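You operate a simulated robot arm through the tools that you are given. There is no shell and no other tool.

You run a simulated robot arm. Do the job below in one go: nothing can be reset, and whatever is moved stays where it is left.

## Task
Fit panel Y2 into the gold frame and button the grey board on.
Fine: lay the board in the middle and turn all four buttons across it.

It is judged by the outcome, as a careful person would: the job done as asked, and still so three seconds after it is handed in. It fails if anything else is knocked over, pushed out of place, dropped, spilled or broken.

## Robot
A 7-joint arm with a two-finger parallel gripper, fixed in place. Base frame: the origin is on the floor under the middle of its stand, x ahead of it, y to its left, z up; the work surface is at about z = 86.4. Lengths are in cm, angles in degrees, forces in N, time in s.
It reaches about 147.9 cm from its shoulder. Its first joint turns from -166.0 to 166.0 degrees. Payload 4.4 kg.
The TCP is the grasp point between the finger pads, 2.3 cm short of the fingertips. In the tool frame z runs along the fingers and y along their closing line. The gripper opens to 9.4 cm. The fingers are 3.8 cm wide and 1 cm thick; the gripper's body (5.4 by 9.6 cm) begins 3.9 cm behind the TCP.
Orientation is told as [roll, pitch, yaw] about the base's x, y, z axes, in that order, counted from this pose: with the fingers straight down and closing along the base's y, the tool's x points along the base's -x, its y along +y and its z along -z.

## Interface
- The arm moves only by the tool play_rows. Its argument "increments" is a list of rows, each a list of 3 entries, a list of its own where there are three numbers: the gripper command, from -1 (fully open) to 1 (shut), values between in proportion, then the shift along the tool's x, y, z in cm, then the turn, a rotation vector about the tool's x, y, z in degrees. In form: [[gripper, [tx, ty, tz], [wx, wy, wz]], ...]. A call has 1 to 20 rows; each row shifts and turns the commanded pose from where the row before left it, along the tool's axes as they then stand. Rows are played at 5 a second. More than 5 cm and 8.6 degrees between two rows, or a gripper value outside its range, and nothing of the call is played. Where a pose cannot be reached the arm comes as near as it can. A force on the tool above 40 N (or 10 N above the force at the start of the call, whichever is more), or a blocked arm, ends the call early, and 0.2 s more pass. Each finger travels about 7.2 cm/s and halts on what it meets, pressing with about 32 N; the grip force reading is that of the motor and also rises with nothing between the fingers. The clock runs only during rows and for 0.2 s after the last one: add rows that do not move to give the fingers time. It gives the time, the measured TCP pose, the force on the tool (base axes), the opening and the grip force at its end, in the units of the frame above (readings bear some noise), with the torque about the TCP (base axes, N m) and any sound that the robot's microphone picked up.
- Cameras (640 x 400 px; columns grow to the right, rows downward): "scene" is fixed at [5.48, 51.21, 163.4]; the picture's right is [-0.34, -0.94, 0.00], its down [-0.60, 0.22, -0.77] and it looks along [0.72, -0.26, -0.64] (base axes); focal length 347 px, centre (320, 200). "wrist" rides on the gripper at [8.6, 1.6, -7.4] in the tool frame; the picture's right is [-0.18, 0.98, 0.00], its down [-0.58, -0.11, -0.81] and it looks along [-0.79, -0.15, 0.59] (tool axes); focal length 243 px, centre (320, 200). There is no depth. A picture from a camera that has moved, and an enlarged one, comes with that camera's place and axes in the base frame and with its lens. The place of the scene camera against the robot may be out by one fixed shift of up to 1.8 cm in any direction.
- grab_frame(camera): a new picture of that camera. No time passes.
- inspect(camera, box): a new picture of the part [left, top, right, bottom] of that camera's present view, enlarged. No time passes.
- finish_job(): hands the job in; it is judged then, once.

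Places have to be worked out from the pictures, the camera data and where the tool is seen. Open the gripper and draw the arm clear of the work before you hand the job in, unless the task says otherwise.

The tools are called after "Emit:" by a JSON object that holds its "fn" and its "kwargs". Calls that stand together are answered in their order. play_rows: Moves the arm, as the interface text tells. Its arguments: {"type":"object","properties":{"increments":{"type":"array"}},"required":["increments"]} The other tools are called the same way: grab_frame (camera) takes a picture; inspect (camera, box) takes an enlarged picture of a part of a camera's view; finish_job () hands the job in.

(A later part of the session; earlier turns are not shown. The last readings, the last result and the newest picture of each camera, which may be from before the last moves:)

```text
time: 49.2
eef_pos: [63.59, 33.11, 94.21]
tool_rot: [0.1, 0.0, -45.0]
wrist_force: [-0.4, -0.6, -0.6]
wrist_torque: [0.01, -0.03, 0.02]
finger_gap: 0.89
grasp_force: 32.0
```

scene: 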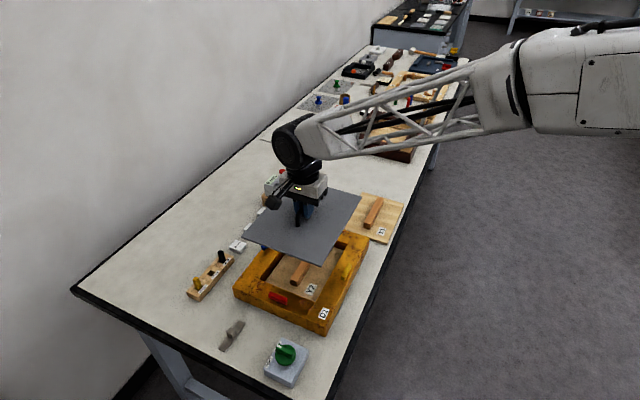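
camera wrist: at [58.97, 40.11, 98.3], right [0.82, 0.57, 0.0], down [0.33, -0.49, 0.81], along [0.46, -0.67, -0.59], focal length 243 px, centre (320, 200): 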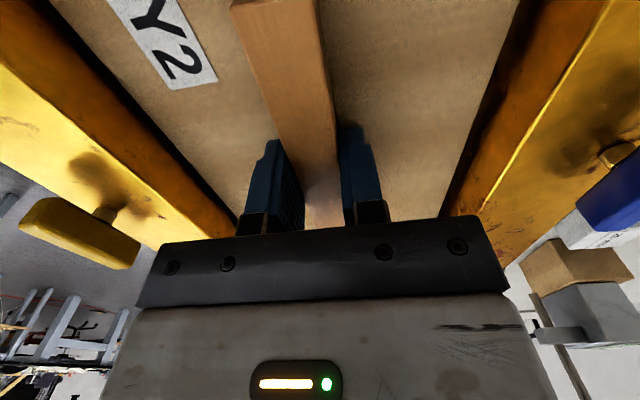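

Force is dropping (−0.6), nearly touching. A little more.

Emit:
{"fn": "play_rows", "kwargs": {"increments": [[1, [0, 0, 0.1], [0, 0, 0]], [1, [0, 0, 0.05], [0, 0, 0]], [1, [0, 0, 0], [0, 0, 0]]]}}

Emit:
{"fn": "inspect", "kwargs": {"camera": "scene", "box": [240, 255, 336, 315]}}

```text
time: 50.0
eef_pos: [63.66, 33.1, 94.23]
tool_rot: [-0.1, 0.0, -44.9]
wrist_force: [-2.0, 1.9, 8.3]
wrist_torque: [0.03, -0.02, -0.01]
finger_gap: 0.91
grasp_force: 31.7
```

```text
6.67 times, centred on (288, 285) of scene
camera zoom: at [5.48, 51.21, 163.4], right [-0.34, -0.94, 0.0], down [-0.6, 0.22, -0.77], along [0.72, -0.26, -0.64], focal length 2312 px, centre (533, -367)
```

zoom: 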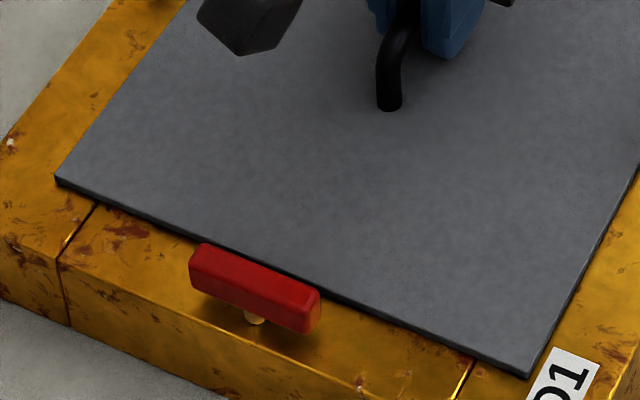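

The board rests on the frame (+8 N). I ease off 0.08, open the fingers and lift straight up.

Emit:
{"fn": "play_rows", "kwargs": {"increments": [[1, [0, 0, -0.08], [0, 0, 0]], [0.6, [0, 0, 0], [0, 0, 0]], [0.3, [0, 0, 0], [0, 0, 0]], [0.2, [0, 0, 0], [0, 0, 0]], [0.2, [0, 0, 0], [0, 0, 0]], [0.2, [0, 0, -0.5], [0, 0, 0]], [0.2, [0, 0, -1], [0, 0, 0]], [0.2, [0, 0, -2], [0, 0, 0]], [0.2, [0, 0, -3], [0, 0, 0]], [0.2, [0, 0, -3], [0, 0, 0]], [0.2, [0, 0, 0], [0, 0, 0]]]}}

Emit:
{"fn": "inspect", "kwargs": {"camera": "scene", "box": [225, 200, 385, 340]}}

```text
time: 52.4
eef_pos: [63.87, 33.38, 103.89]
tool_rot: [-0.1, 0.0, -45.0]
wrist_force: [0.6, 0.1, 0.6]
wrist_torque: [0.01, 0.02, 0.0]
finger_gap: 3.76
grasp_force: 0.0
```

```text
2.86 times, centred on (305, 270) of scene
camera zoom: at [5.48, 51.21, 163.4], right [-0.34, -0.94, 0.0], down [-0.6, 0.22, -0.77], along [0.72, -0.26, -0.64], focal length 991 px, centre (363, 0)
```

zoom: 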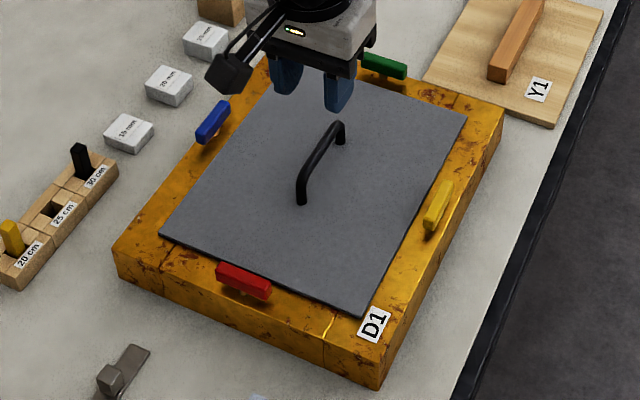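

Board is laid in the middle of the frame, inside all four buttons. Now I zoom each button to locate its pivot, width and height.

Emit:
{"fn": "inspect", "kwargs": {"camera": "scene", "box": [260, 262, 308, 292]}}

Emit:
{"fn": "inspect", "kwargs": {"camera": "scene", "box": [312, 236, 360, 276]}}

Emit:
{"fn": "inspect", "kwargs": {"camera": "scene", "box": [248, 226, 296, 256]}}

Emit:
{"fn": "inspect", "kwargs": {"camera": "scene", "box": [306, 208, 354, 238]}}

```text
13.33 times, centred on (284, 277) of scene
camera zoom: at [5.48, 51.21, 163.4], right [-0.34, -0.94, 0.0], down [-0.6, 0.22, -0.77], along [0.72, -0.26, -0.64], focal length 4625 px, centre (800, -827)
```

zoom: 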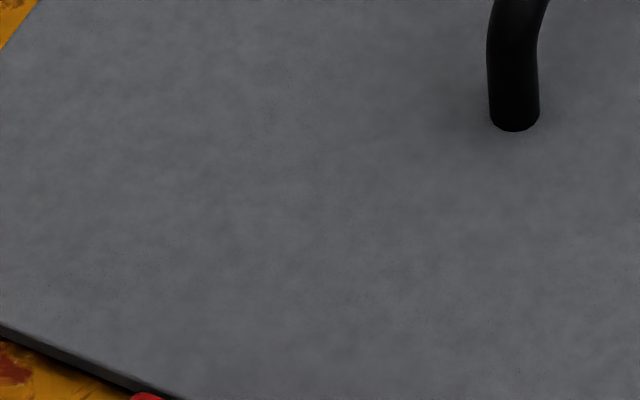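

```text
10.00 times, centred on (336, 256) of scene
camera zoom: at [5.48, 51.21, 163.4], right [-0.34, -0.94, 0.0], down [-0.6, 0.22, -0.77], along [0.72, -0.26, -0.64], focal length 3468 px, centre (160, -360)
```

zoom: 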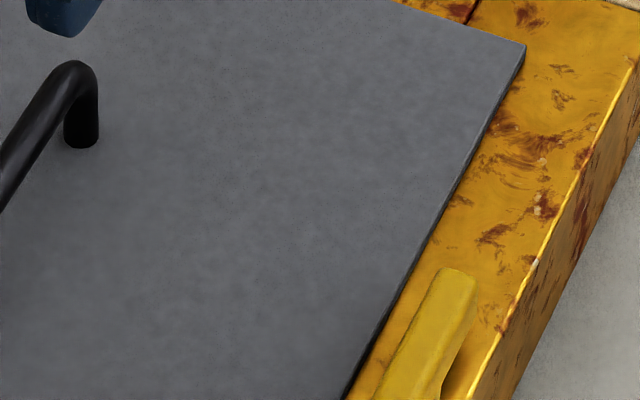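

```text
13.33 times, centred on (272, 241) of scene
camera zoom: at [5.48, 51.21, 163.4], right [-0.34, -0.94, 0.0], down [-0.6, 0.22, -0.77], along [0.72, -0.26, -0.64], focal length 4625 px, centre (960, -347)
```

zoom: 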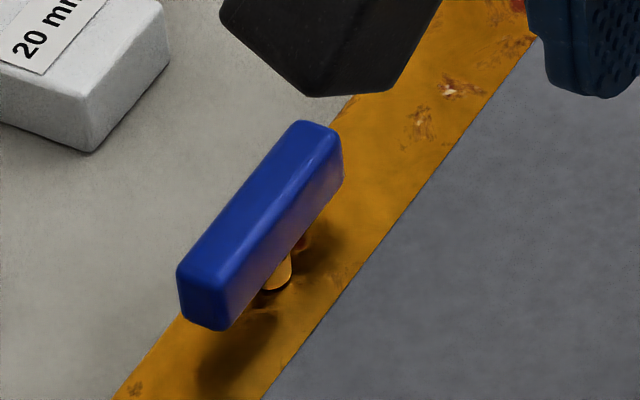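

```text
13.33 times, centred on (330, 223) of scene
camera zoom: at [5.48, 51.21, 163.4], right [-0.34, -0.94, 0.0], down [-0.6, 0.22, -0.77], along [0.72, -0.26, -0.64], focal length 4625 px, centre (187, -107)
```

zoom: 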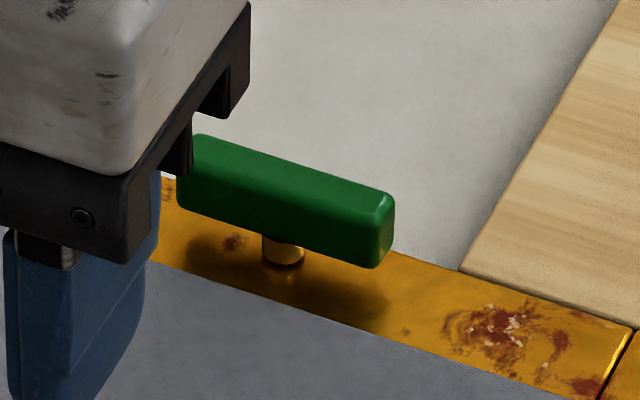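

Emit:
{"fn": "inspect", "kwargs": {"camera": "scene", "box": [254, 284, 302, 314]}}

Emit:
{"fn": "inspect", "kwargs": {"camera": "scene", "box": [322, 258, 370, 288]}}

Emit:
{"fn": "inspect", "kwargs": {"camera": "scene", "box": [230, 255, 358, 335]}}

```text
13.33 times, centred on (278, 299) of scene
camera zoom: at [5.48, 51.21, 163.4], right [-0.34, -0.94, 0.0], down [-0.6, 0.22, -0.77], along [0.72, -0.26, -0.64], focal length 4625 px, centre (880, -1120)
```

zoom: 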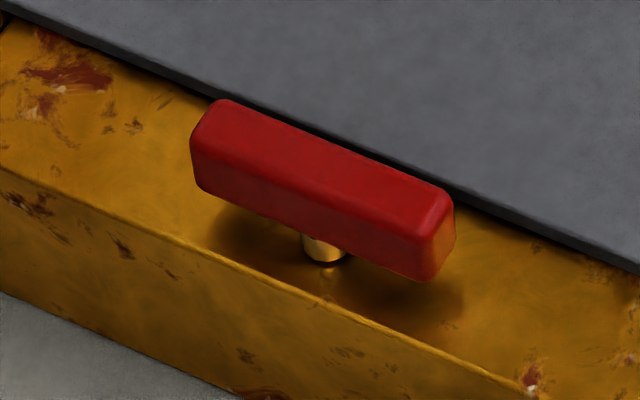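

```text
13.33 times, centred on (346, 273) of scene
camera zoom: at [5.48, 51.21, 163.4], right [-0.34, -0.94, 0.0], down [-0.6, 0.22, -0.77], along [0.72, -0.26, -0.64], focal length 4625 px, centre (-27, -773)
```

zoom: 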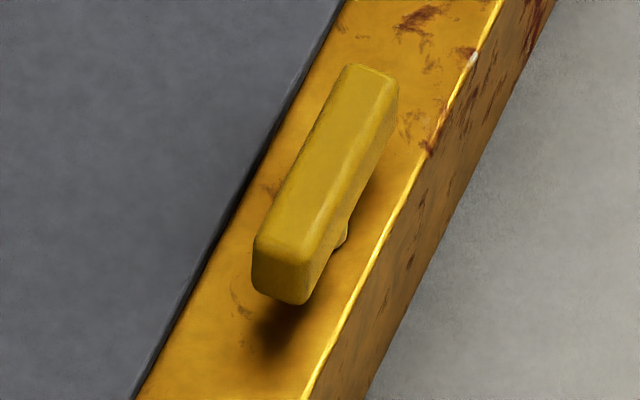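

```text
5.00 times, centred on (294, 295) of scene
camera zoom: at [5.48, 51.21, 163.4], right [-0.34, -0.94, 0.0], down [-0.6, 0.22, -0.77], along [0.72, -0.26, -0.64], focal length 1734 px, centre (450, -275)
```

zoom: 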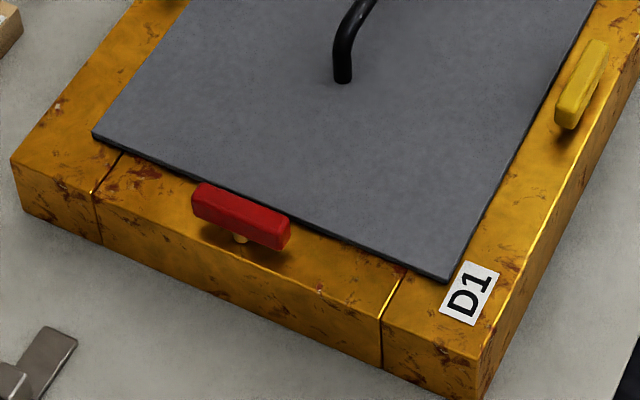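

Pivots lie at about u=±14.2 and v=±11.6 from the frame centre; buttons are ~4.8 long, 1 wide, from z≈91.8 to 93.4 (board top 91.3). I start with the blue one: move above it with the fingers already straddling its width (yaw −45).

Emit:
{"fn": "play_rows", "kwargs": {"increments": [[0.2, [-0.14, 3.72, 0], [0, 0, 0]], [0.2, [-0.14, 3.72, 0], [0, 0, 0]], [0.2, [-0.14, 3.73, 0], [0, 0, 0]], [0.2, [0, 0, 2], [0, 0, 0]], [0.2, [0, 0, 2], [0, 0, 0]], [0.2, [0, 0, 0], [0, 0, 0]], [0.2, [0, 0, 0], [0, 0, 0]]]}}

Emit:
{"fn": "inspect", "kwargs": {"camera": "wrist", "box": [160, 0, 480, 200]}}

Emit:
{"fn": "inspect", "kwargs": {"camera": "scene", "box": [225, 195, 321, 255]}}

```text
time: 54.0
eef_pos: [72.16, 40.82, 99.57]
tool_rot: [0.1, -0.1, -45.0]
wrist_force: [0.8, 0.3, -0.5]
wrist_torque: [-0.01, -0.02, 0.03]
finger_gap: 3.77
grasp_force: 0.0
```

```text
2.00 times, centred on (320, 100) of wrist
camera zoom: at [67.25, 48.14, 107.1], right [0.83, 0.56, 0.0], down [0.33, -0.49, 0.81], along [0.46, -0.67, -0.59], focal length 485 px, centre (320, 400)
```

zoom: 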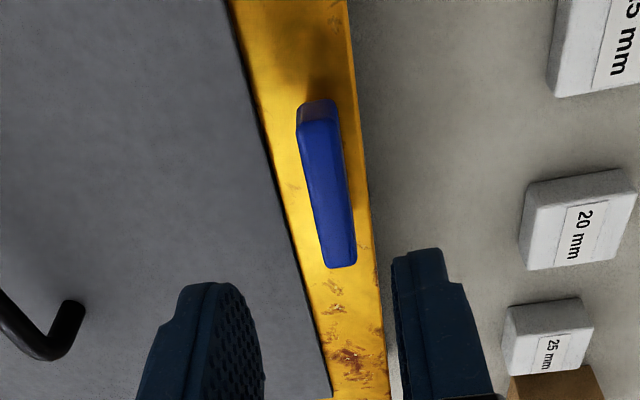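

```text
6.67 times, centred on (273, 225) of scene
camera zoom: at [5.48, 51.21, 163.4], right [-0.34, -0.94, 0.0], down [-0.6, 0.22, -0.77], along [0.72, -0.26, -0.64], focal length 2312 px, centre (633, 33)
```

zoom: 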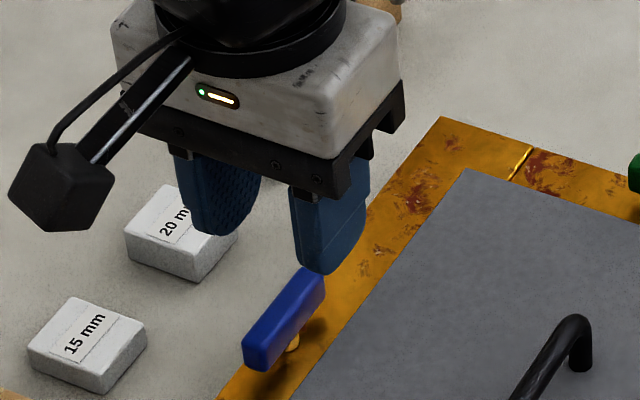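

Button's centre is at tool (+0.3, +0.43). I correct that and lower to z ≈ 96 for a re-check.

Emit:
{"fn": "play_rows", "kwargs": {"increments": [[0.2, [0.3, 0.43, 1.2], [0, 0, 0]], [0.2, [0, 0, 1.2], [0, 0, 0]], [0.2, [0, 0, 1], [0, 0, 0]], [0.2, [0, 0, 0], [0, 0, 0]], [0.2, [0, 0, 0], [0, 0, 0]]]}}

Emit:
{"fn": "inspect", "kwargs": {"camera": "wrist", "box": [160, 0, 480, 200]}}

Emit:
{"fn": "inspect", "kwargs": {"camera": "scene", "box": [225, 205, 321, 265]}}

```text
time: 55.2
eef_pos: [72.07, 41.19, 96.21]
tool_rot: [0.0, 0.0, -45.0]
wrist_force: [-0.8, 0.4, 0.6]
wrist_torque: [0.0, 0.03, 0.04]
finger_gap: 3.77
grasp_force: 0.0
```

```text
2.00 times, centred on (320, 100) of wrist
camera zoom: at [67.11, 48.51, 103.77], right [0.83, 0.56, 0.0], down [0.33, -0.49, 0.81], along [0.46, -0.67, -0.59], focal length 485 px, centre (320, 400)
```

zoom: 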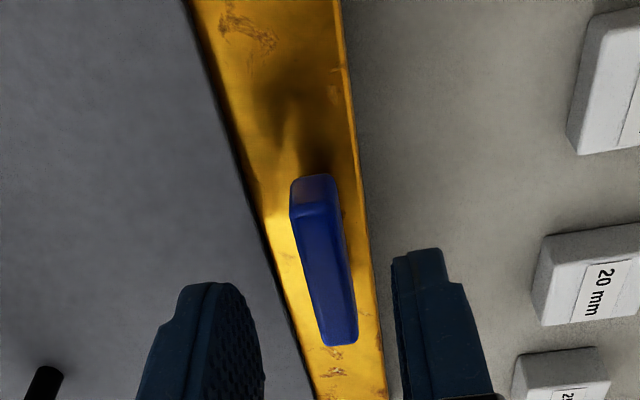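

```text
6.67 times, centred on (273, 235) of scene
camera zoom: at [5.48, 51.21, 163.4], right [-0.34, -0.94, 0.0], down [-0.6, 0.22, -0.77], along [0.72, -0.26, -0.64], focal length 2312 px, centre (633, -33)
```

zoom: 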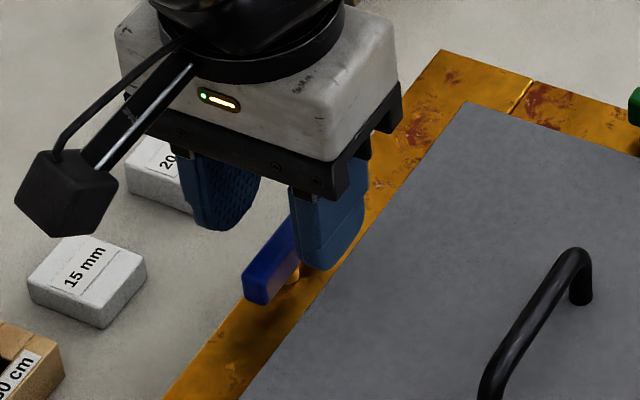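

Allowing for a ~0.1 cm offset of the finger mid-plane in this view, I shift (−0.1, +0.17) and lower so the tips are about 0.4 above the board level.

Emit:
{"fn": "play_rows", "kwargs": {"increments": [[0.2, [-0.1, 0.17, 0.8], [0, 0, 0]], [0.2, [0, 0, 0.8], [0, 0, 0]], [0.2, [0, 0, 0.5], [0, 0, 0]], [0.2, [0, 0, 0], [0, 0, 0]], [0.2, [0, 0, 0], [0, 0, 0]]]}}

Emit:
{"fn": "inspect", "kwargs": {"camera": "wrist", "box": [160, 0, 480, 200]}}

Emit:
{"fn": "inspect", "kwargs": {"camera": "scene", "box": [240, 215, 304, 255]}}

```text
time: 56.4
eef_pos: [72.24, 41.38, 94.36]
tool_rot: [0.0, 0.0, -45.1]
wrist_force: [-0.3, -0.1, -0.1]
wrist_torque: [0.0, 0.01, -0.01]
finger_gap: 3.75
grasp_force: 0.0
```

```text
2.00 times, centred on (320, 100) of wrist
camera zoom: at [67.25, 48.63, 101.72], right [0.83, 0.56, 0.0], down [0.33, -0.49, 0.81], along [0.46, -0.67, -0.59], focal length 485 px, centre (320, 400)
```

zoom: 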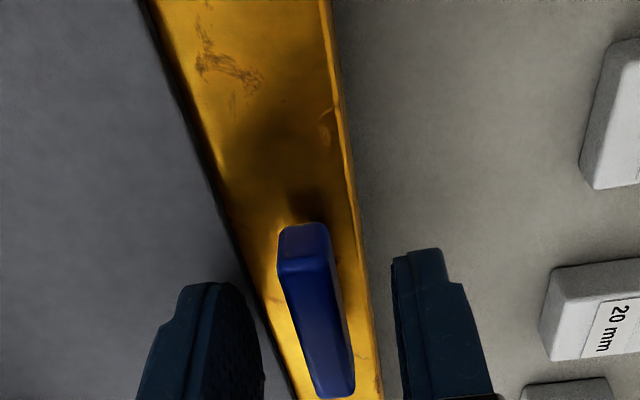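

```text
10.00 times, centred on (272, 235) of scene
camera zoom: at [5.48, 51.21, 163.4], right [-0.34, -0.94, 0.0], down [-0.6, 0.22, -0.77], along [0.72, -0.26, -0.64], focal length 3468 px, centre (800, -150)
```

zoom: 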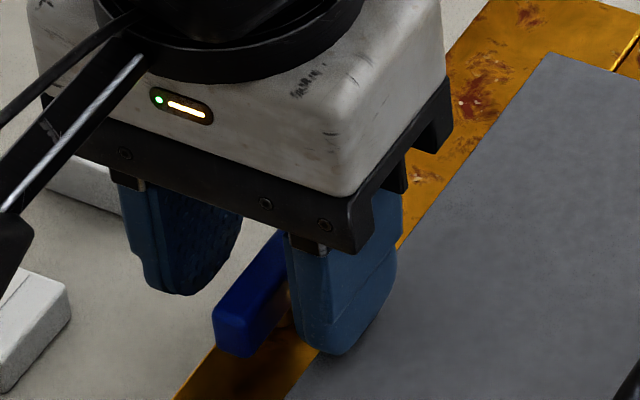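

Button is now centred between the fingers with tips beside it and above the board. I close to a loose gap of about 1.3 cm and read the result.

Emit:
{"fn": "play_rows", "kwargs": {"increments": [[0.5, [0, 0, 0], [0, 0, 0]], [0.72, [0, 0, 0], [0, 0, 0]], [0.72, [0, 0, 0], [0, 0, 0]], [0.72, [0, 0, 0], [0, 0, 0]]]}}

Emit:
{"fn": "inspect", "kwargs": {"camera": "wrist", "box": [220, 80, 420, 205]}}

Emit:
{"fn": "inspect", "kwargs": {"camera": "scene", "box": [240, 215, 304, 255]}}

```text
time: 57.4
eef_pos: [72.21, 41.41, 94.15]
tool_rot: [0.0, 0.0, -45.0]
wrist_force: [-0.1, -0.1, 0.3]
wrist_torque: [-0.02, -0.02, -0.01]
finger_gap: 1.3
grasp_force: 0.1
```

```text
3.20 times, centred on (320, 142) of wrist
camera zoom: at [67.25, 48.63, 101.72], right [0.83, 0.56, 0.0], down [0.33, -0.49, 0.81], along [0.46, -0.67, -0.59], focal length 776 px, centre (320, 384)
```

zoom: 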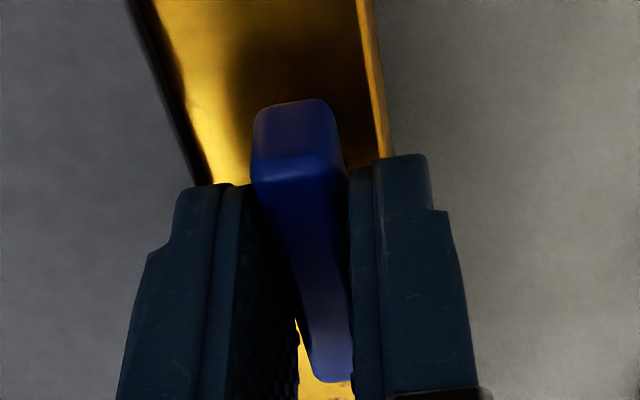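

```text
10.00 times, centred on (272, 235) of scene
camera zoom: at [5.48, 51.21, 163.4], right [-0.34, -0.94, 0.0], down [-0.6, 0.22, -0.77], along [0.72, -0.26, -0.64], focal length 3468 px, centre (800, -150)
```

zoom: 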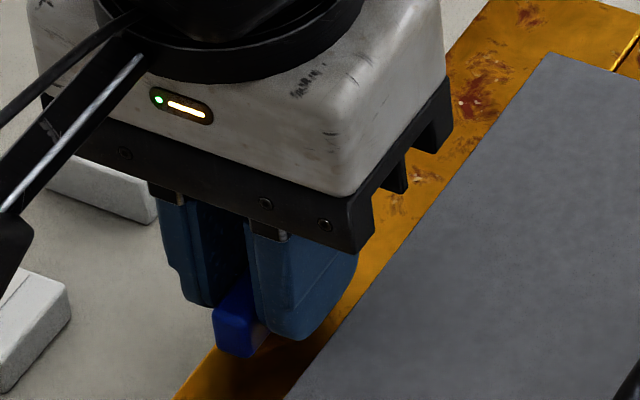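

Loosely caged (gap 1.3, no force). I turn 33° first and check torque and that the button follows.

Emit:
{"fn": "play_rows", "kwargs": {"increments": [[0.72, [0, 0, 0], [0, 0, -8]], [0.72, [0, 0, 0], [0, 0, -8]], [0.72, [0, 0, 0], [0, 0, -8]], [0.72, [0, 0, 0], [0, 0, -8]], [0.72, [0, 0, 0], [0, 0, 0]]]}}

Emit:
{"fn": "inspect", "kwargs": {"camera": "scene", "box": [230, 205, 326, 265]}}

Emit:
{"fn": "inspect", "kwargs": {"camera": "wrist", "box": [220, 80, 420, 205]}}

```text
time: 58.6
eef_pos: [72.23, 41.3, 94.22]
tool_rot: [0.1, 0.0, -13.0]
wrist_force: [0.9, -0.2, 0.5]
wrist_torque: [0.01, 0.04, -0.04]
finger_gap: 1.32
grasp_force: 0.3
```

```text
6.67 times, centred on (278, 235) of scene
camera zoom: at [5.48, 51.21, 163.4], right [-0.34, -0.94, 0.0], down [-0.6, 0.22, -0.77], along [0.72, -0.26, -0.64], focal length 2312 px, centre (600, -33)
```

zoom: 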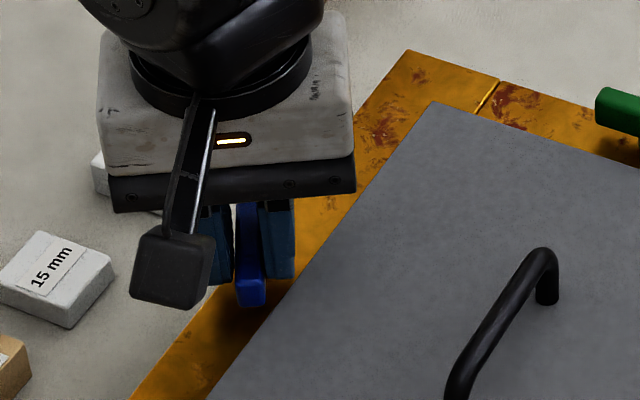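

```text
3.20 times, centred on (320, 142) of wrist
camera zoom: at [64.14, 44.84, 101.77], right [0.4, 0.92, 0.0], down [0.54, -0.24, 0.81], along [0.74, -0.32, -0.59], focal length 776 px, centre (320, 384)
```

zoom: 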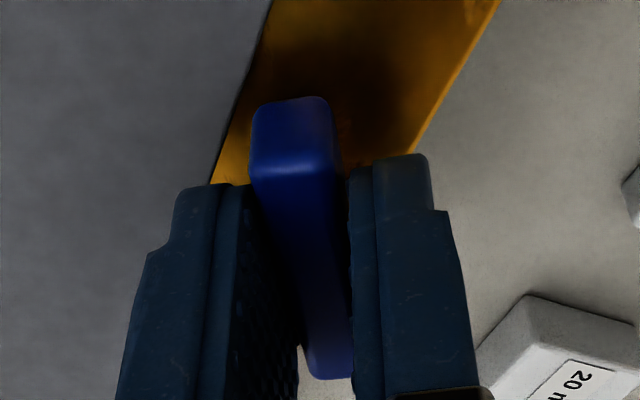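

The button follows with negligible torque. I complete the turn to about 92° (to take up slack).

Emit:
{"fn": "play_rows", "kwargs": {"increments": [[0.72, [0, 0, 0], [0, 0, -8.5]], [0.72, [0, 0, 0], [0, 0, -8.5]], [0.72, [0, 0, 0], [0, 0, -8.5]], [0.72, [0, 0, 0], [0, 0, -8.5]], [0.72, [0, 0, 0], [0, 0, -8.5]], [0.72, [0, 0, 0], [0, 0, -8.5]], [0.72, [0, 0, 0], [0, 0, -8.5]], [0.72, [0, 0, 0], [0, 0, 0]]]}}

Emit:
{"fn": "inspect", "kwargs": {"camera": "scene", "box": [230, 205, 326, 265]}}

Emit:
{"fn": "inspect", "kwargs": {"camera": "wrist", "box": [220, 80, 420, 205]}}

```text
time: 60.4
eef_pos: [72.17, 41.22, 94.29]
tool_rot: [0.0, 0.0, 46.6]
wrist_force: [4.7, -4.8, 0.1]
wrist_torque: [-0.04, -0.08, -0.14]
finger_gap: 1.57
grasp_force: 2.7
```

```text
6.67 times, centred on (278, 235) of scene
camera zoom: at [5.48, 51.21, 163.4], right [-0.34, -0.94, 0.0], down [-0.6, 0.22, -0.77], along [0.72, -0.26, -0.64], focal length 2312 px, centre (600, -33)
```

zoom: 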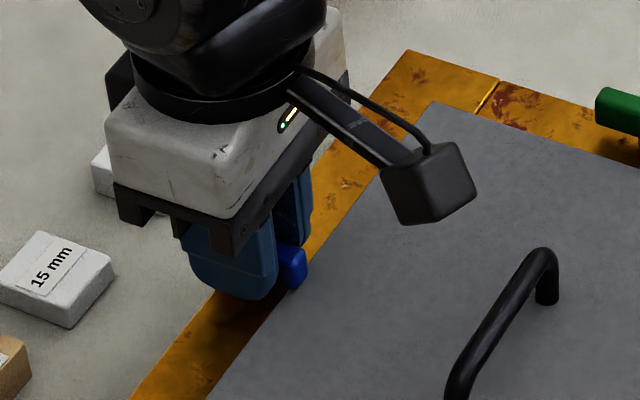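

```text
3.20 times, centred on (320, 142) of wrist
camera zoom: at [65.04, 36.08, 101.65], right [-0.59, 0.81, 0.0], down [0.48, 0.35, 0.81], along [0.65, 0.47, -0.59], focal length 776 px, centre (320, 384)
```

zoom: 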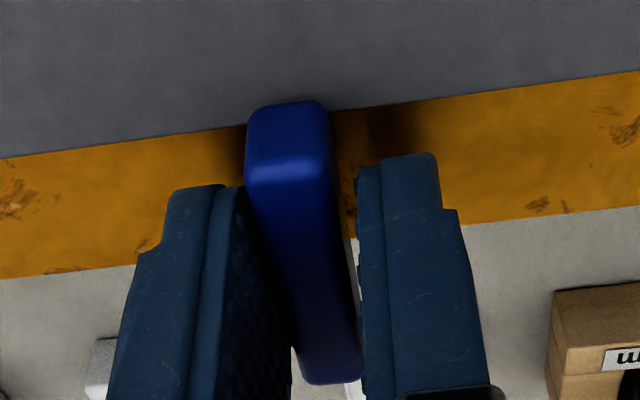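

Blue is turned across the board edge. I open the fingers and raise straight up, then look.

Emit:
{"fn": "play_rows", "kwargs": {"increments": [[0.4, [0, 0, 0], [0, 0, 0]], [0.2, [0, 0, 0], [0, 0, 0]], [0.2, [0, 0, 0], [0, 0, 0]], [0.2, [0, 0, -1], [0, 0, 0]], [0.2, [0, 0, -2], [0, 0, 0]], [0.2, [0, 0, -2.5], [0, 0, 0]], [0.2, [0, 0, 0], [0, 0, 0]]]}}

Emit:
{"fn": "inspect", "kwargs": {"camera": "scene", "box": [230, 205, 326, 265]}}

Emit:
{"fn": "inspect", "kwargs": {"camera": "wrist", "box": [160, 0, 480, 200]}}

```text
time: 62.0
eef_pos: [72.26, 41.4, 99.61]
tool_rot: [0.0, 0.0, 46.5]
wrist_force: [-0.6, 0.0, -0.5]
wrist_torque: [0.03, 0.0, 0.01]
finger_gap: 3.77
grasp_force: 0.0
```

```text
6.67 times, centred on (278, 235) of scene
camera zoom: at [5.48, 51.21, 163.4], right [-0.34, -0.94, 0.0], down [-0.6, 0.22, -0.77], along [0.72, -0.26, -0.64], focal length 2312 px, centre (600, -33)
```

zoom: 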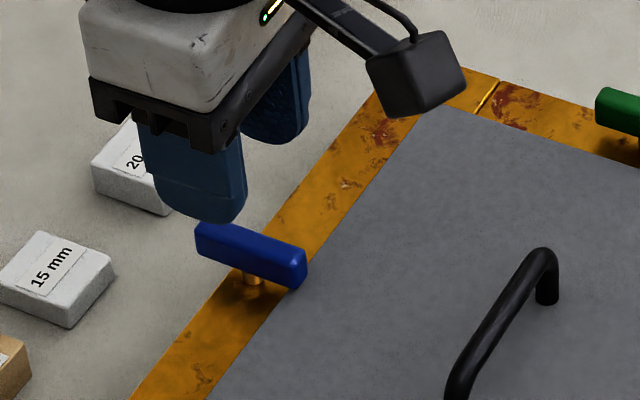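

```text
2.00 times, centred on (320, 100) of wrist
camera zoom: at [65.13, 36.24, 107.14], right [-0.59, 0.81, 0.0], down [0.48, 0.35, 0.81], along [0.65, 0.47, -0.59], focal length 485 px, centre (320, 400)
```

zoom: 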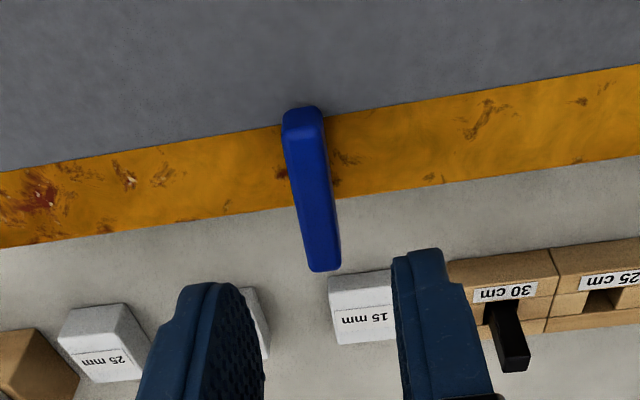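

Blue is square across the edge (within 2°), overlapping the board. Its pivot was at about (72.27, 41.15), so the scene camera's local shift is (0, −1.13). Green's pivot should be near (74.2, 22.9); I move there with fingers closing along the button's width (yaw 45).

Emit:
{"fn": "play_rows", "kwargs": {"increments": [[0.2, [0, 0, 0], [0, 0, 1.5]], [0.2, [2.35, -2.88, 0], [0, 0, 0]], [0.2, [2.35, -2.88, 0], [0, 0, 0]], [0.2, [2.35, -2.88, 0], [0, 0, 0]], [0.2, [2.35, -2.88, 0], [0, 0, 0]], [0.2, [2.34, -2.88, 0], [0, 0, 0]], [0.2, [0, 0, 0], [0, 0, 0]], [0.2, [0, 0, 0], [0, 0, 0]]]}}

Emit:
{"fn": "inspect", "kwargs": {"camera": "wrist", "box": [160, 0, 480, 200]}}

Emit:
{"fn": "inspect", "kwargs": {"camera": "scene", "box": [240, 190, 384, 280]}}

```text
time: 63.8
eef_pos: [73.93, 22.79, 99.61]
tool_rot: [0.1, 0.0, 45.0]
wrist_force: [1.1, -0.1, -0.5]
wrist_torque: [0.02, 0.02, 0.02]
finger_gap: 3.76
grasp_force: 0.1
```

```text
2.00 times, centred on (320, 100) of wrist
camera zoom: at [66.66, 17.82, 107.12], right [-0.56, 0.83, 0.0], down [0.49, 0.33, 0.81], along [0.67, 0.46, -0.59], focal length 485 px, centre (320, 400)
```

zoom: 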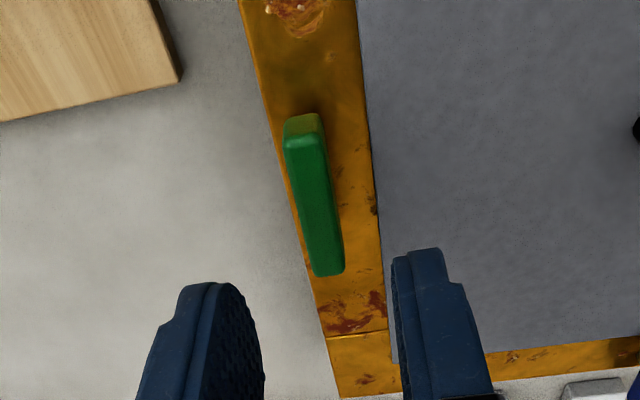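

```text
4.44 times, centred on (312, 235) of scene
camera zoom: at [5.48, 51.21, 163.4], right [-0.34, -0.94, 0.0], down [-0.6, 0.22, -0.77], along [0.72, -0.26, -0.64], focal length 1542 px, centre (356, 44)
```

zoom: 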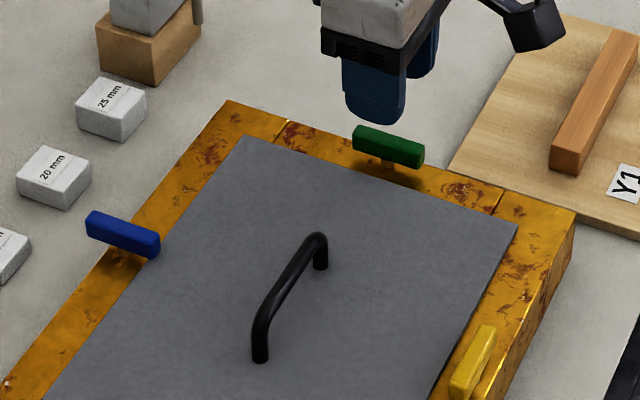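

Green is centred within about 0.1 cm. Lower to z ≈ 96 and re-check.

Emit:
{"fn": "play_rows", "kwargs": {"increments": [[0.2, [0, -0.1, 1.2], [0, 0, 0]], [0.2, [0, 0, 1.2], [0, 0, 0]], [0.2, [0, 0, 1], [0, 0, 0]], [0.2, [0, 0, 0], [0, 0, 0]], [0.2, [0, 0, 0], [0, 0, 0]]]}}

Emit:
{"fn": "inspect", "kwargs": {"camera": "wrist", "box": [160, 0, 480, 200]}}

Emit:
{"fn": "inspect", "kwargs": {"camera": "scene", "box": [280, 190, 376, 250]}}

```text
time: 65.0
eef_pos: [74.09, 22.62, 96.18]
tool_rot: [-0.1, 0.0, 45.0]
wrist_force: [-0.1, -0.9, -0.4]
wrist_torque: [-0.01, 0.01, 0.01]
finger_gap: 3.77
grasp_force: 0.1
```

```text
2.00 times, centred on (320, 100) of wrist
camera zoom: at [66.88, 17.76, 103.74], right [-0.56, 0.83, 0.0], down [0.49, 0.33, 0.81], along [0.67, 0.46, -0.59], focal length 485 px, centre (320, 400)
```

zoom: 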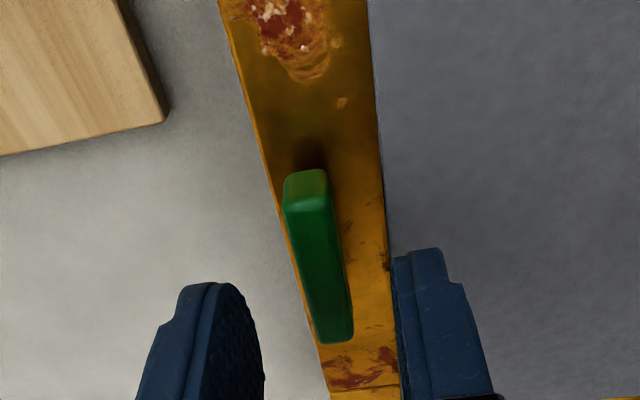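

```text
6.67 times, centred on (328, 220) of scene
camera zoom: at [5.48, 51.21, 163.4], right [-0.34, -0.94, 0.0], down [-0.6, 0.22, -0.77], along [0.72, -0.26, -0.64], focal length 2312 px, centre (267, 67)
```

zoom: 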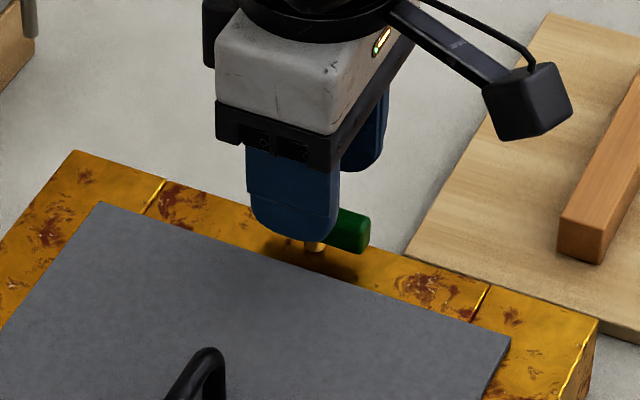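

Offset now about (+0.1, +0.04). Correct, lower to z ≈ 94.1 and close to the loose gap.

Emit:
{"fn": "play_rows", "kwargs": {"increments": [[0.2, [0.1, 0.04, 0.8], [0, 0, 0]], [0.2, [0, 0, 0.8], [0, 0, 0]], [0.2, [0, 0, 0.5], [0, 0, 0]], [0.2, [0, 0, 0], [0, 0, 0]], [0.2, [0, 0, 0], [0, 0, 0]]]}}

Emit:
{"fn": "inspect", "kwargs": {"camera": "wrist", "box": [160, 0, 480, 200]}}

```text
time: 66.2
eef_pos: [74.08, 22.61, 94.1]
tool_rot: [-0.1, 0.0, 45.1]
wrist_force: [-0.4, 0.5, -0.2]
wrist_torque: [0.0, 0.01, 0.02]
finger_gap: 3.74
grasp_force: 0.1
```

```text
2.00 times, centred on (320, 100) of wrist
camera zoom: at [66.83, 17.61, 101.65], right [-0.56, 0.83, 0.0], down [0.49, 0.33, 0.81], along [0.67, 0.46, -0.59], focal length 485 px, centre (320, 400)
```

zoom: 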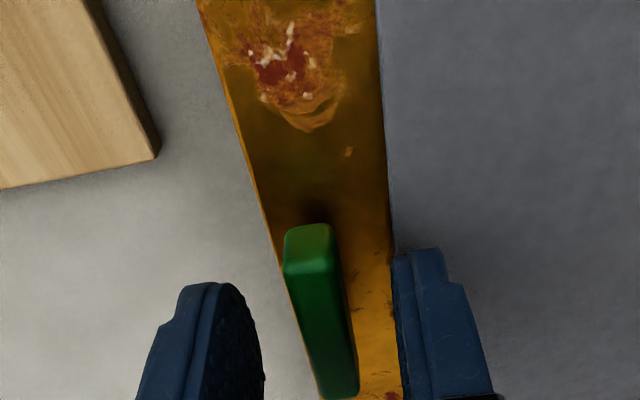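

Refining with the button's top at 93.2 (which matched the blue one's behaviour): offset is (−0.16, +0.10). Apply it and close to the loose gap.

Emit:
{"fn": "play_rows", "kwargs": {"increments": [[0.2, [-0.16, 0.1, 0], [0, 0, 0]], [0.2, [0, 0, 0], [0, 0, 0]], [0.5, [0, 0, 0], [0, 0, 0]], [0.72, [0, 0, 0], [0, 0, 0]], [0.72, [0, 0, 0], [0, 0, 0]], [0.72, [0, 0, 0], [0, 0, 0]]]}}

Emit:
{"fn": "inspect", "kwargs": {"camera": "wrist", "box": [220, 80, 420, 205]}}

Emit:
{"fn": "inspect", "kwargs": {"camera": "scene", "box": [280, 190, 376, 250]}}

```text
time: 67.6
eef_pos: [74.05, 22.75, 94.24]
tool_rot: [-0.1, 0.1, 45.0]
wrist_force: [1.0, -0.1, -0.6]
wrist_torque: [-0.01, 0.0, 0.0]
finger_gap: 1.3
grasp_force: 0.1
```

```text
3.20 times, centred on (320, 142) of wrist
camera zoom: at [66.84, 17.79, 101.68], right [-0.56, 0.83, 0.0], down [0.49, 0.33, 0.81], along [0.67, 0.46, -0.59], focal length 776 px, centre (320, 384)
```

zoom: 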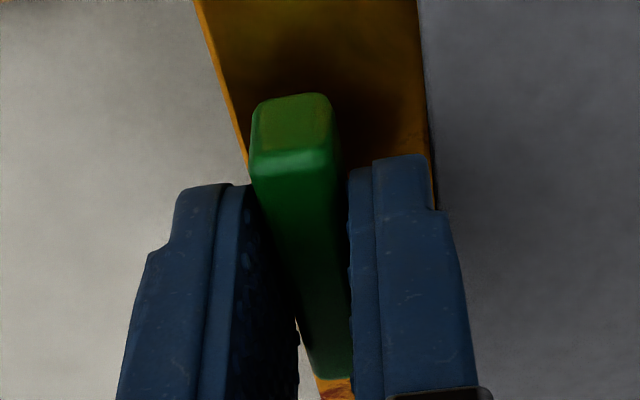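

```text
6.67 times, centred on (328, 220) of scene
camera zoom: at [5.48, 51.21, 163.4], right [-0.34, -0.94, 0.0], down [-0.6, 0.22, -0.77], along [0.72, -0.26, -0.64], focal length 2312 px, centre (267, 67)
```

zoom: 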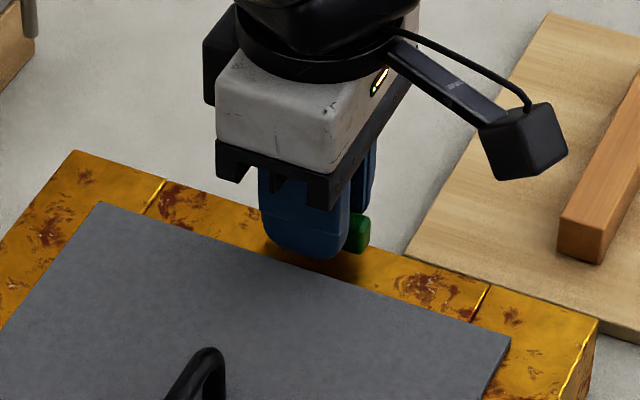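

Green is caged symmetrically. Turn +92° (yaw 45 → −47).

Emit:
{"fn": "play_rows", "kwargs": {"increments": [[0.72, [0, 0, 0], [0, 0, 8.36]], [0.72, [0, 0, 0], [0, 0, 8.36]], [0.72, [0, 0, 0], [0, 0, 8.36]], [0.72, [0, 0, 0], [0, 0, 8.36]], [0.72, [0, 0, 0], [0, 0, 8.36]], [0.72, [0, 0, 0], [0, 0, 8.36]], [0.72, [0, 0, 0], [0, 0, 8.36]], [0.72, [0, 0, 0], [0, 0, 8.36]], [0.72, [0, 0, 0], [0, 0, 8.36]], [0.72, [0, 0, 0], [0, 0, 8.36]], [0.72, [0, 0, 0], [0, 0, 8.36]], [0.72, [0, 0, 0], [0, 0, 0]]]}}

Emit:
{"fn": "inspect", "kwargs": {"camera": "scene", "box": [280, 190, 376, 250]}}

Emit:
{"fn": "inspect", "kwargs": {"camera": "wrist", "box": [220, 80, 420, 205]}}

```text
time: 68.8
eef_pos: [74.28, 22.84, 94.22]
tool_rot: [-0.1, -0.2, 7.3]
wrist_force: [20.3, 3.1, -13.0]
wrist_torque: [-0.21, -0.19, 2.57]
finger_gap: 3.83
grasp_force: 45.1
stopped in row 5: the force on the tool passed its limit at 50 N (the readings are from after the stop); the commanded pose is now the measured one
```

```text
6.67 times, centred on (328, 220) of scene
camera zoom: at [5.48, 51.21, 163.4], right [-0.34, -0.94, 0.0], down [-0.6, 0.22, -0.77], along [0.72, -0.26, -0.64], focal length 2312 px, centre (267, 67)
```

zoom: 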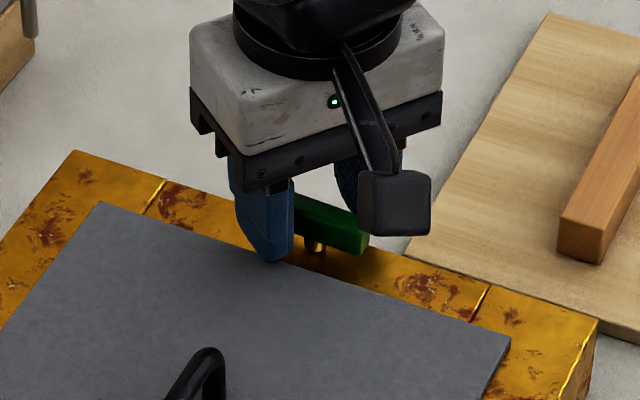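

```text
3.20 times, centred on (320, 142) of wrist
camera zoom: at [65.5, 23.32, 101.69], right [0.06, 1.0, 0.0], down [0.59, -0.03, 0.81], along [0.81, -0.05, -0.59], focal length 776 px, centre (320, 384)
```

zoom: 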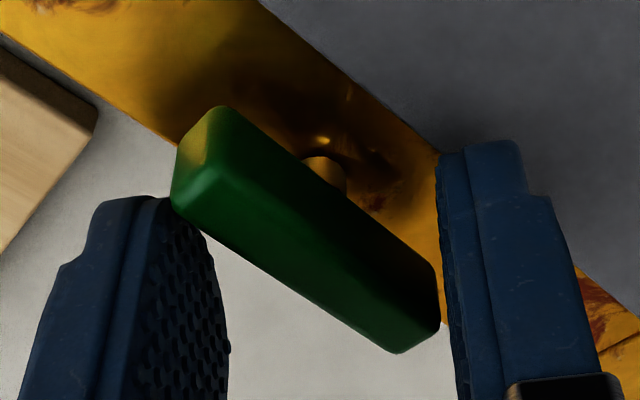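

The green button did not turn this way — it met a stop (2.6 Nm), and the fingers were forced open without moving it. I release, turn back, and check nothing shifted; it evidently must be turned the other way.

Emit:
{"fn": "play_rows", "kwargs": {"increments": [[0, [0, 0, 0], [0, 0, 0]], [-0.3, [0, 0, 0], [0, 0, 0]], [-0.3, [0, 0, 0], [0, 0, 0]], [-0.3, [0, 0, -2], [0, 0, 0]], [-0.3, [0, 0, -2], [0, 0, 0]], [-0.3, [0, 0, 0], [0, 0, 0]]]}}

Emit:
{"fn": "inspect", "kwargs": {"camera": "scene", "box": [225, 200, 385, 340]}}

Emit:
{"fn": "inspect", "kwargs": {"camera": "scene", "box": [296, 205, 376, 255]}}

Emit:
{"fn": "inspect", "kwargs": {"camera": "scene", "box": [294, 300, 358, 340]}}

```text
time: 70.2
eef_pos: [74.18, 22.72, 98.34]
tool_rot: [-0.1, -0.3, 7.4]
wrist_force: [-0.1, 1.0, -0.7]
wrist_torque: [-0.01, 0.02, -0.02]
finger_gap: 6.12
grasp_force: 0.1
```

```text
2.86 times, centred on (305, 270) of scene
camera zoom: at [5.48, 51.21, 163.4], right [-0.34, -0.94, 0.0], down [-0.6, 0.22, -0.77], along [0.72, -0.26, -0.64], focal length 991 px, centre (363, 0)
```

zoom: 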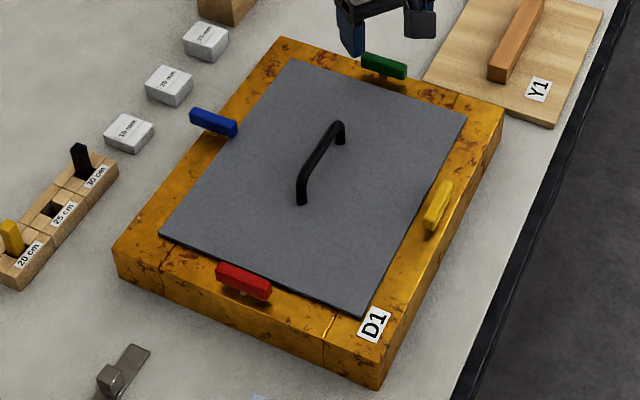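

```text
8.00 times, centred on (336, 230) of scene
camera zoom: at [5.48, 51.21, 163.4], right [-0.34, -0.94, 0.0], down [-0.6, 0.22, -0.77], along [0.72, -0.26, -0.64], focal length 2775 px, centre (192, -40)
```

zoom: 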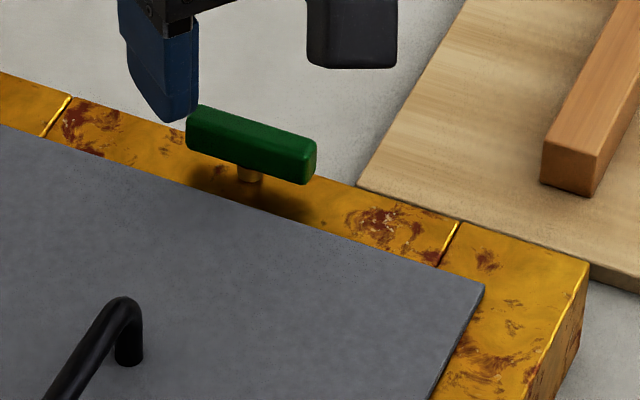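

```text
10.00 times, centred on (326, 320) of scene
camera zoom: at [5.48, 51.21, 163.4], right [-0.34, -0.94, 0.0], down [-0.6, 0.22, -0.77], along [0.72, -0.26, -0.64], focal length 3468 px, centre (260, -1000)
```

zoom: 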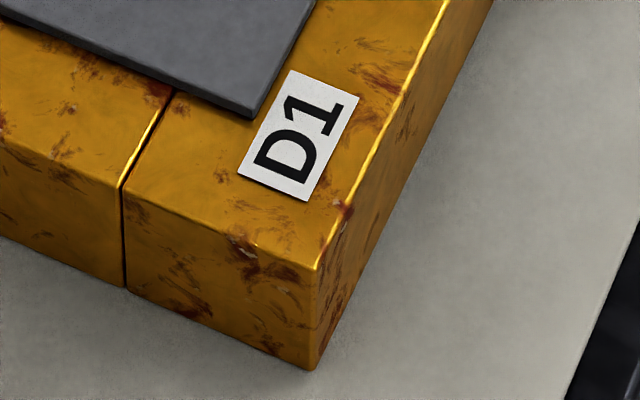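

Nothing shifted: frame corner and label are at the same pixels. I turn the tool back to yaw 45 above green, re-centre, then turn it the opposite way (same sense as blue turned).

Emit:
{"fn": "play_rows", "kwargs": {"increments": [[0.2, [0, 0, 0], [0, 0, -7.52]], [0.2, [0, 0, 0], [0, 0, -7.52]], [0.2, [0, 0, 0], [0, 0, -7.52]], [0.2, [0, 0, 0], [0, 0, -7.52]], [0.2, [0, 0, 0], [0, 0, -7.52]], [0.2, [0, 0, 1.2], [0, 0, 0]], [0.2, [0, 0, 1], [0, 0, 0]], [0.2, [0, 0, 0], [0, 0, 0]], [0.2, [0, 0, 0], [0, 0, 0]]]}}

Emit:
{"fn": "inspect", "kwargs": {"camera": "wrist", "box": [160, 0, 480, 200]}}

```text
time: 72.2
eef_pos: [74.33, 22.8, 96.18]
tool_rot: [-0.1, -0.1, 44.9]
wrist_force: [0.7, 0.0, -0.4]
wrist_torque: [-0.01, 0.02, 0.03]
finger_gap: 3.77
grasp_force: 0.0
```

```text
2.00 times, centred on (320, 100) of wrist
camera zoom: at [66.95, 17.85, 103.6], right [-0.56, 0.83, 0.0], down [0.49, 0.33, 0.81], along [0.67, 0.45, -0.59], focal length 485 px, centre (320, 400)
```

zoom: 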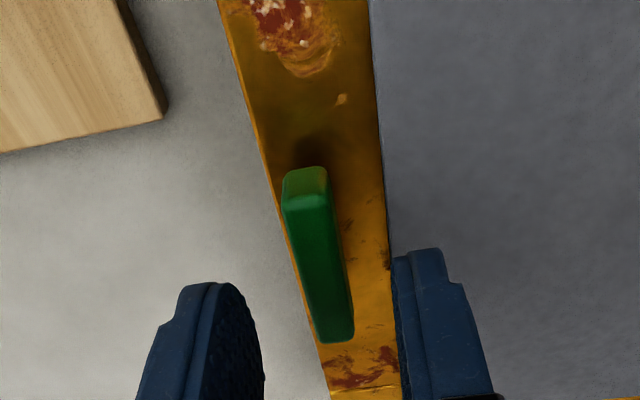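

Centred at this height. Lower to 94.1 and re-measure.

Emit:
{"fn": "play_rows", "kwargs": {"increments": [[0.2, [0, 0, 0.8], [0, 0, 0]], [0.2, [0, 0, 0.8], [0, 0, 0]], [0.2, [0, 0, 0.5], [0, 0, 0]], [0.2, [0, 0, 0], [0, 0, 0]], [0.2, [0, 0, 0], [0, 0, 0]]]}}

Emit:
{"fn": "inspect", "kwargs": {"camera": "wrist", "box": [160, 0, 480, 200]}}

```text
time: 73.3
eef_pos: [74.3, 22.68, 93.91]
tool_rot: [-0.1, -0.1, 44.9]
wrist_force: [0.0, -0.1, -0.4]
wrist_torque: [0.02, 0.0, 0.0]
finger_gap: 3.78
grasp_force: 0.1
```

```text
2.00 times, centred on (320, 100) of wrist
camera zoom: at [66.95, 17.8, 101.43], right [-0.56, 0.83, 0.0], down [0.49, 0.33, 0.81], along [0.67, 0.45, -0.59], focal length 485 px, centre (320, 400)
```

zoom: 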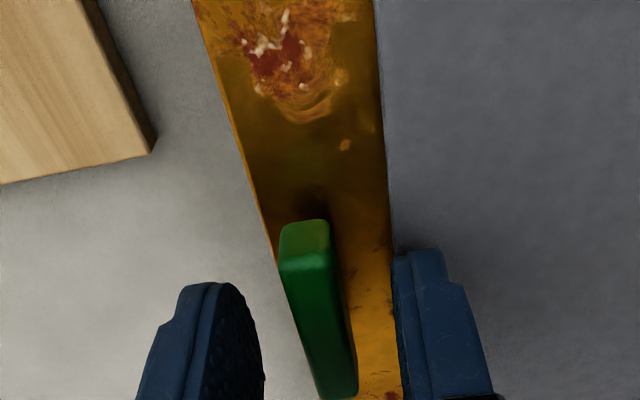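

Offset only 0.06. Close to the loose gap and try just 16° in the opposite sense.

Emit:
{"fn": "play_rows", "kwargs": {"increments": [[0.5, [0, 0.06, 0], [0, 0, 0]], [0.72, [0, 0, 0], [0, 0, 0]], [0.72, [0, 0, 0], [0, 0, 0]], [0.72, [0, 0, 0], [0, 0, -8]], [0.72, [0, 0, 0], [0, 0, -8]], [0.72, [0, 0, 0], [0, 0, 0]]]}}

Emit:
{"fn": "inspect", "kwargs": {"camera": "scene", "box": [280, 190, 376, 250]}}

Emit:
{"fn": "inspect", "kwargs": {"camera": "wrist", "box": [220, 80, 420, 205]}}

```text
time: 74.8
eef_pos: [74.1, 22.76, 93.97]
tool_rot: [-0.1, -0.1, 60.9]
wrist_force: [-0.3, 0.6, -1.3]
wrist_torque: [0.01, 0.03, -0.01]
finger_gap: 1.37
grasp_force: 0.6
```

```text
6.67 times, centred on (328, 220) of scene
camera zoom: at [5.48, 51.21, 163.4], right [-0.34, -0.94, 0.0], down [-0.6, 0.22, -0.77], along [0.72, -0.26, -0.64], focal length 2312 px, centre (267, 67)
```

zoom: 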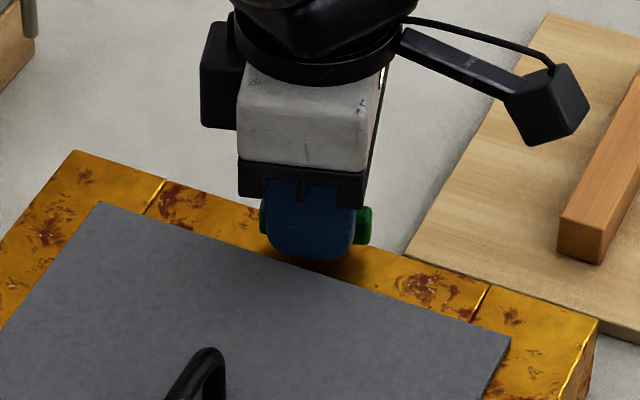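

```text
3.20 times, centred on (320, 142) of wrist
camera zoom: at [68.58, 16.04, 101.46], right [-0.77, 0.64, 0.0], down [0.38, 0.46, 0.81], along [0.52, 0.62, -0.59], focal length 776 px, centre (320, 384)
```

zoom: 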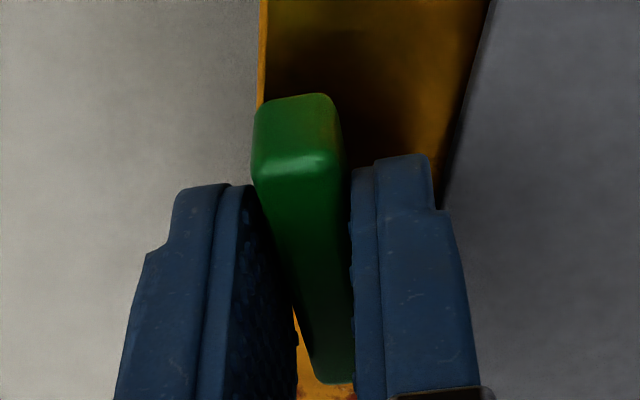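

Green turns freely this way. Continue in two parts, watching the arm's wrist range.

Emit:
{"fn": "play_rows", "kwargs": {"increments": [[0.72, [0, 0, 0], [0, 0, -8.4]], [0.72, [0, 0, 0], [0, 0, -8.4]], [0.72, [0, 0, 0], [0, 0, -8.4]], [0.72, [0, 0, 0], [0, 0, -8.4]], [0.72, [0, 0, 0], [0, 0, 0]]]}}

Emit:
{"fn": "inspect", "kwargs": {"camera": "scene", "box": [280, 190, 376, 250]}}

```text
time: 76.0
eef_pos: [74.11, 22.82, 93.89]
tool_rot: [-0.2, 0.0, 94.6]
wrist_force: [-1.4, -0.3, -1.2]
wrist_torque: [0.02, 0.04, 0.01]
finger_gap: 1.36
grasp_force: 1.0
```

```text
6.67 times, centred on (328, 220) of scene
camera zoom: at [5.48, 51.21, 163.4], right [-0.34, -0.94, 0.0], down [-0.6, 0.22, -0.77], along [0.72, -0.26, -0.64], focal length 2312 px, centre (267, 67)
```

zoom: 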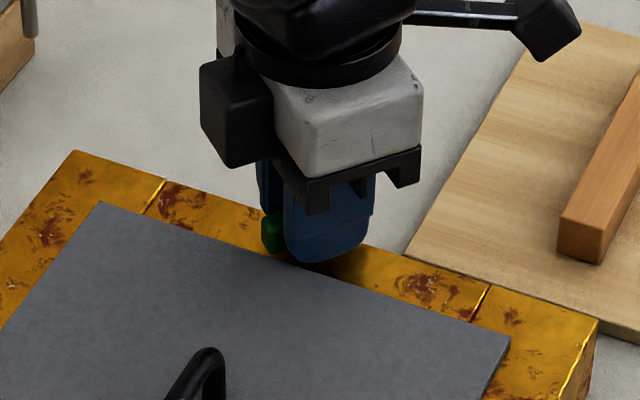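

Half way with no load. Continue the remaining ~42°.

Emit:
{"fn": "play_rows", "kwargs": {"increments": [[0.72, [0, 0, 0], [0, 0, -8.4]], [0.72, [0, 0, 0], [0, 0, -8.4]], [0.72, [0, 0, 0], [0, 0, -8.4]], [0.72, [0, 0, 0], [0, 0, -8.4]], [0.72, [0, 0, 0], [0, 0, -8.4]], [0.72, [0, 0, 0], [0, 0, 0]]]}}

Emit:
{"fn": "inspect", "kwargs": {"camera": "scene", "box": [280, 190, 376, 250]}}

Emit:
{"fn": "inspect", "kwargs": {"camera": "wrist", "box": [220, 80, 420, 205]}}

```text
time: 77.3
eef_pos: [74.11, 22.99, 94.05]
tool_rot: [-0.1, 0.2, 136.5]
wrist_force: [-4.4, -2.6, 0.4]
wrist_torque: [-0.04, 0.09, -0.09]
finger_gap: 1.54
grasp_force: 1.7
```

```text
6.67 times, centred on (328, 220) of scene
camera zoom: at [5.48, 51.21, 163.4], right [-0.34, -0.94, 0.0], down [-0.6, 0.22, -0.77], along [0.72, -0.26, -0.64], focal length 2312 px, centre (267, 67)
```

zoom: 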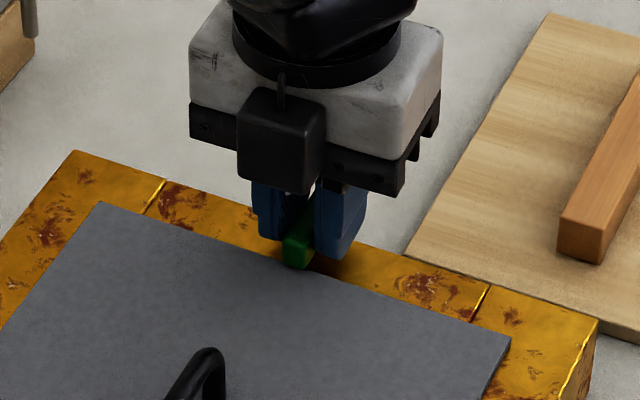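

```text
3.20 times, centred on (320, 142) of wrist
camera zoom: at [79.29, 15.8, 101.47], right [-0.81, -0.59, 0.0], down [-0.35, 0.48, 0.81], along [-0.47, 0.65, -0.59], focal length 776 px, centre (320, 384)
```

zoom: 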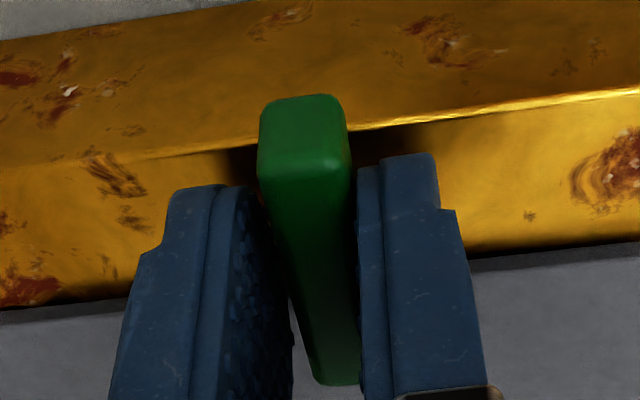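

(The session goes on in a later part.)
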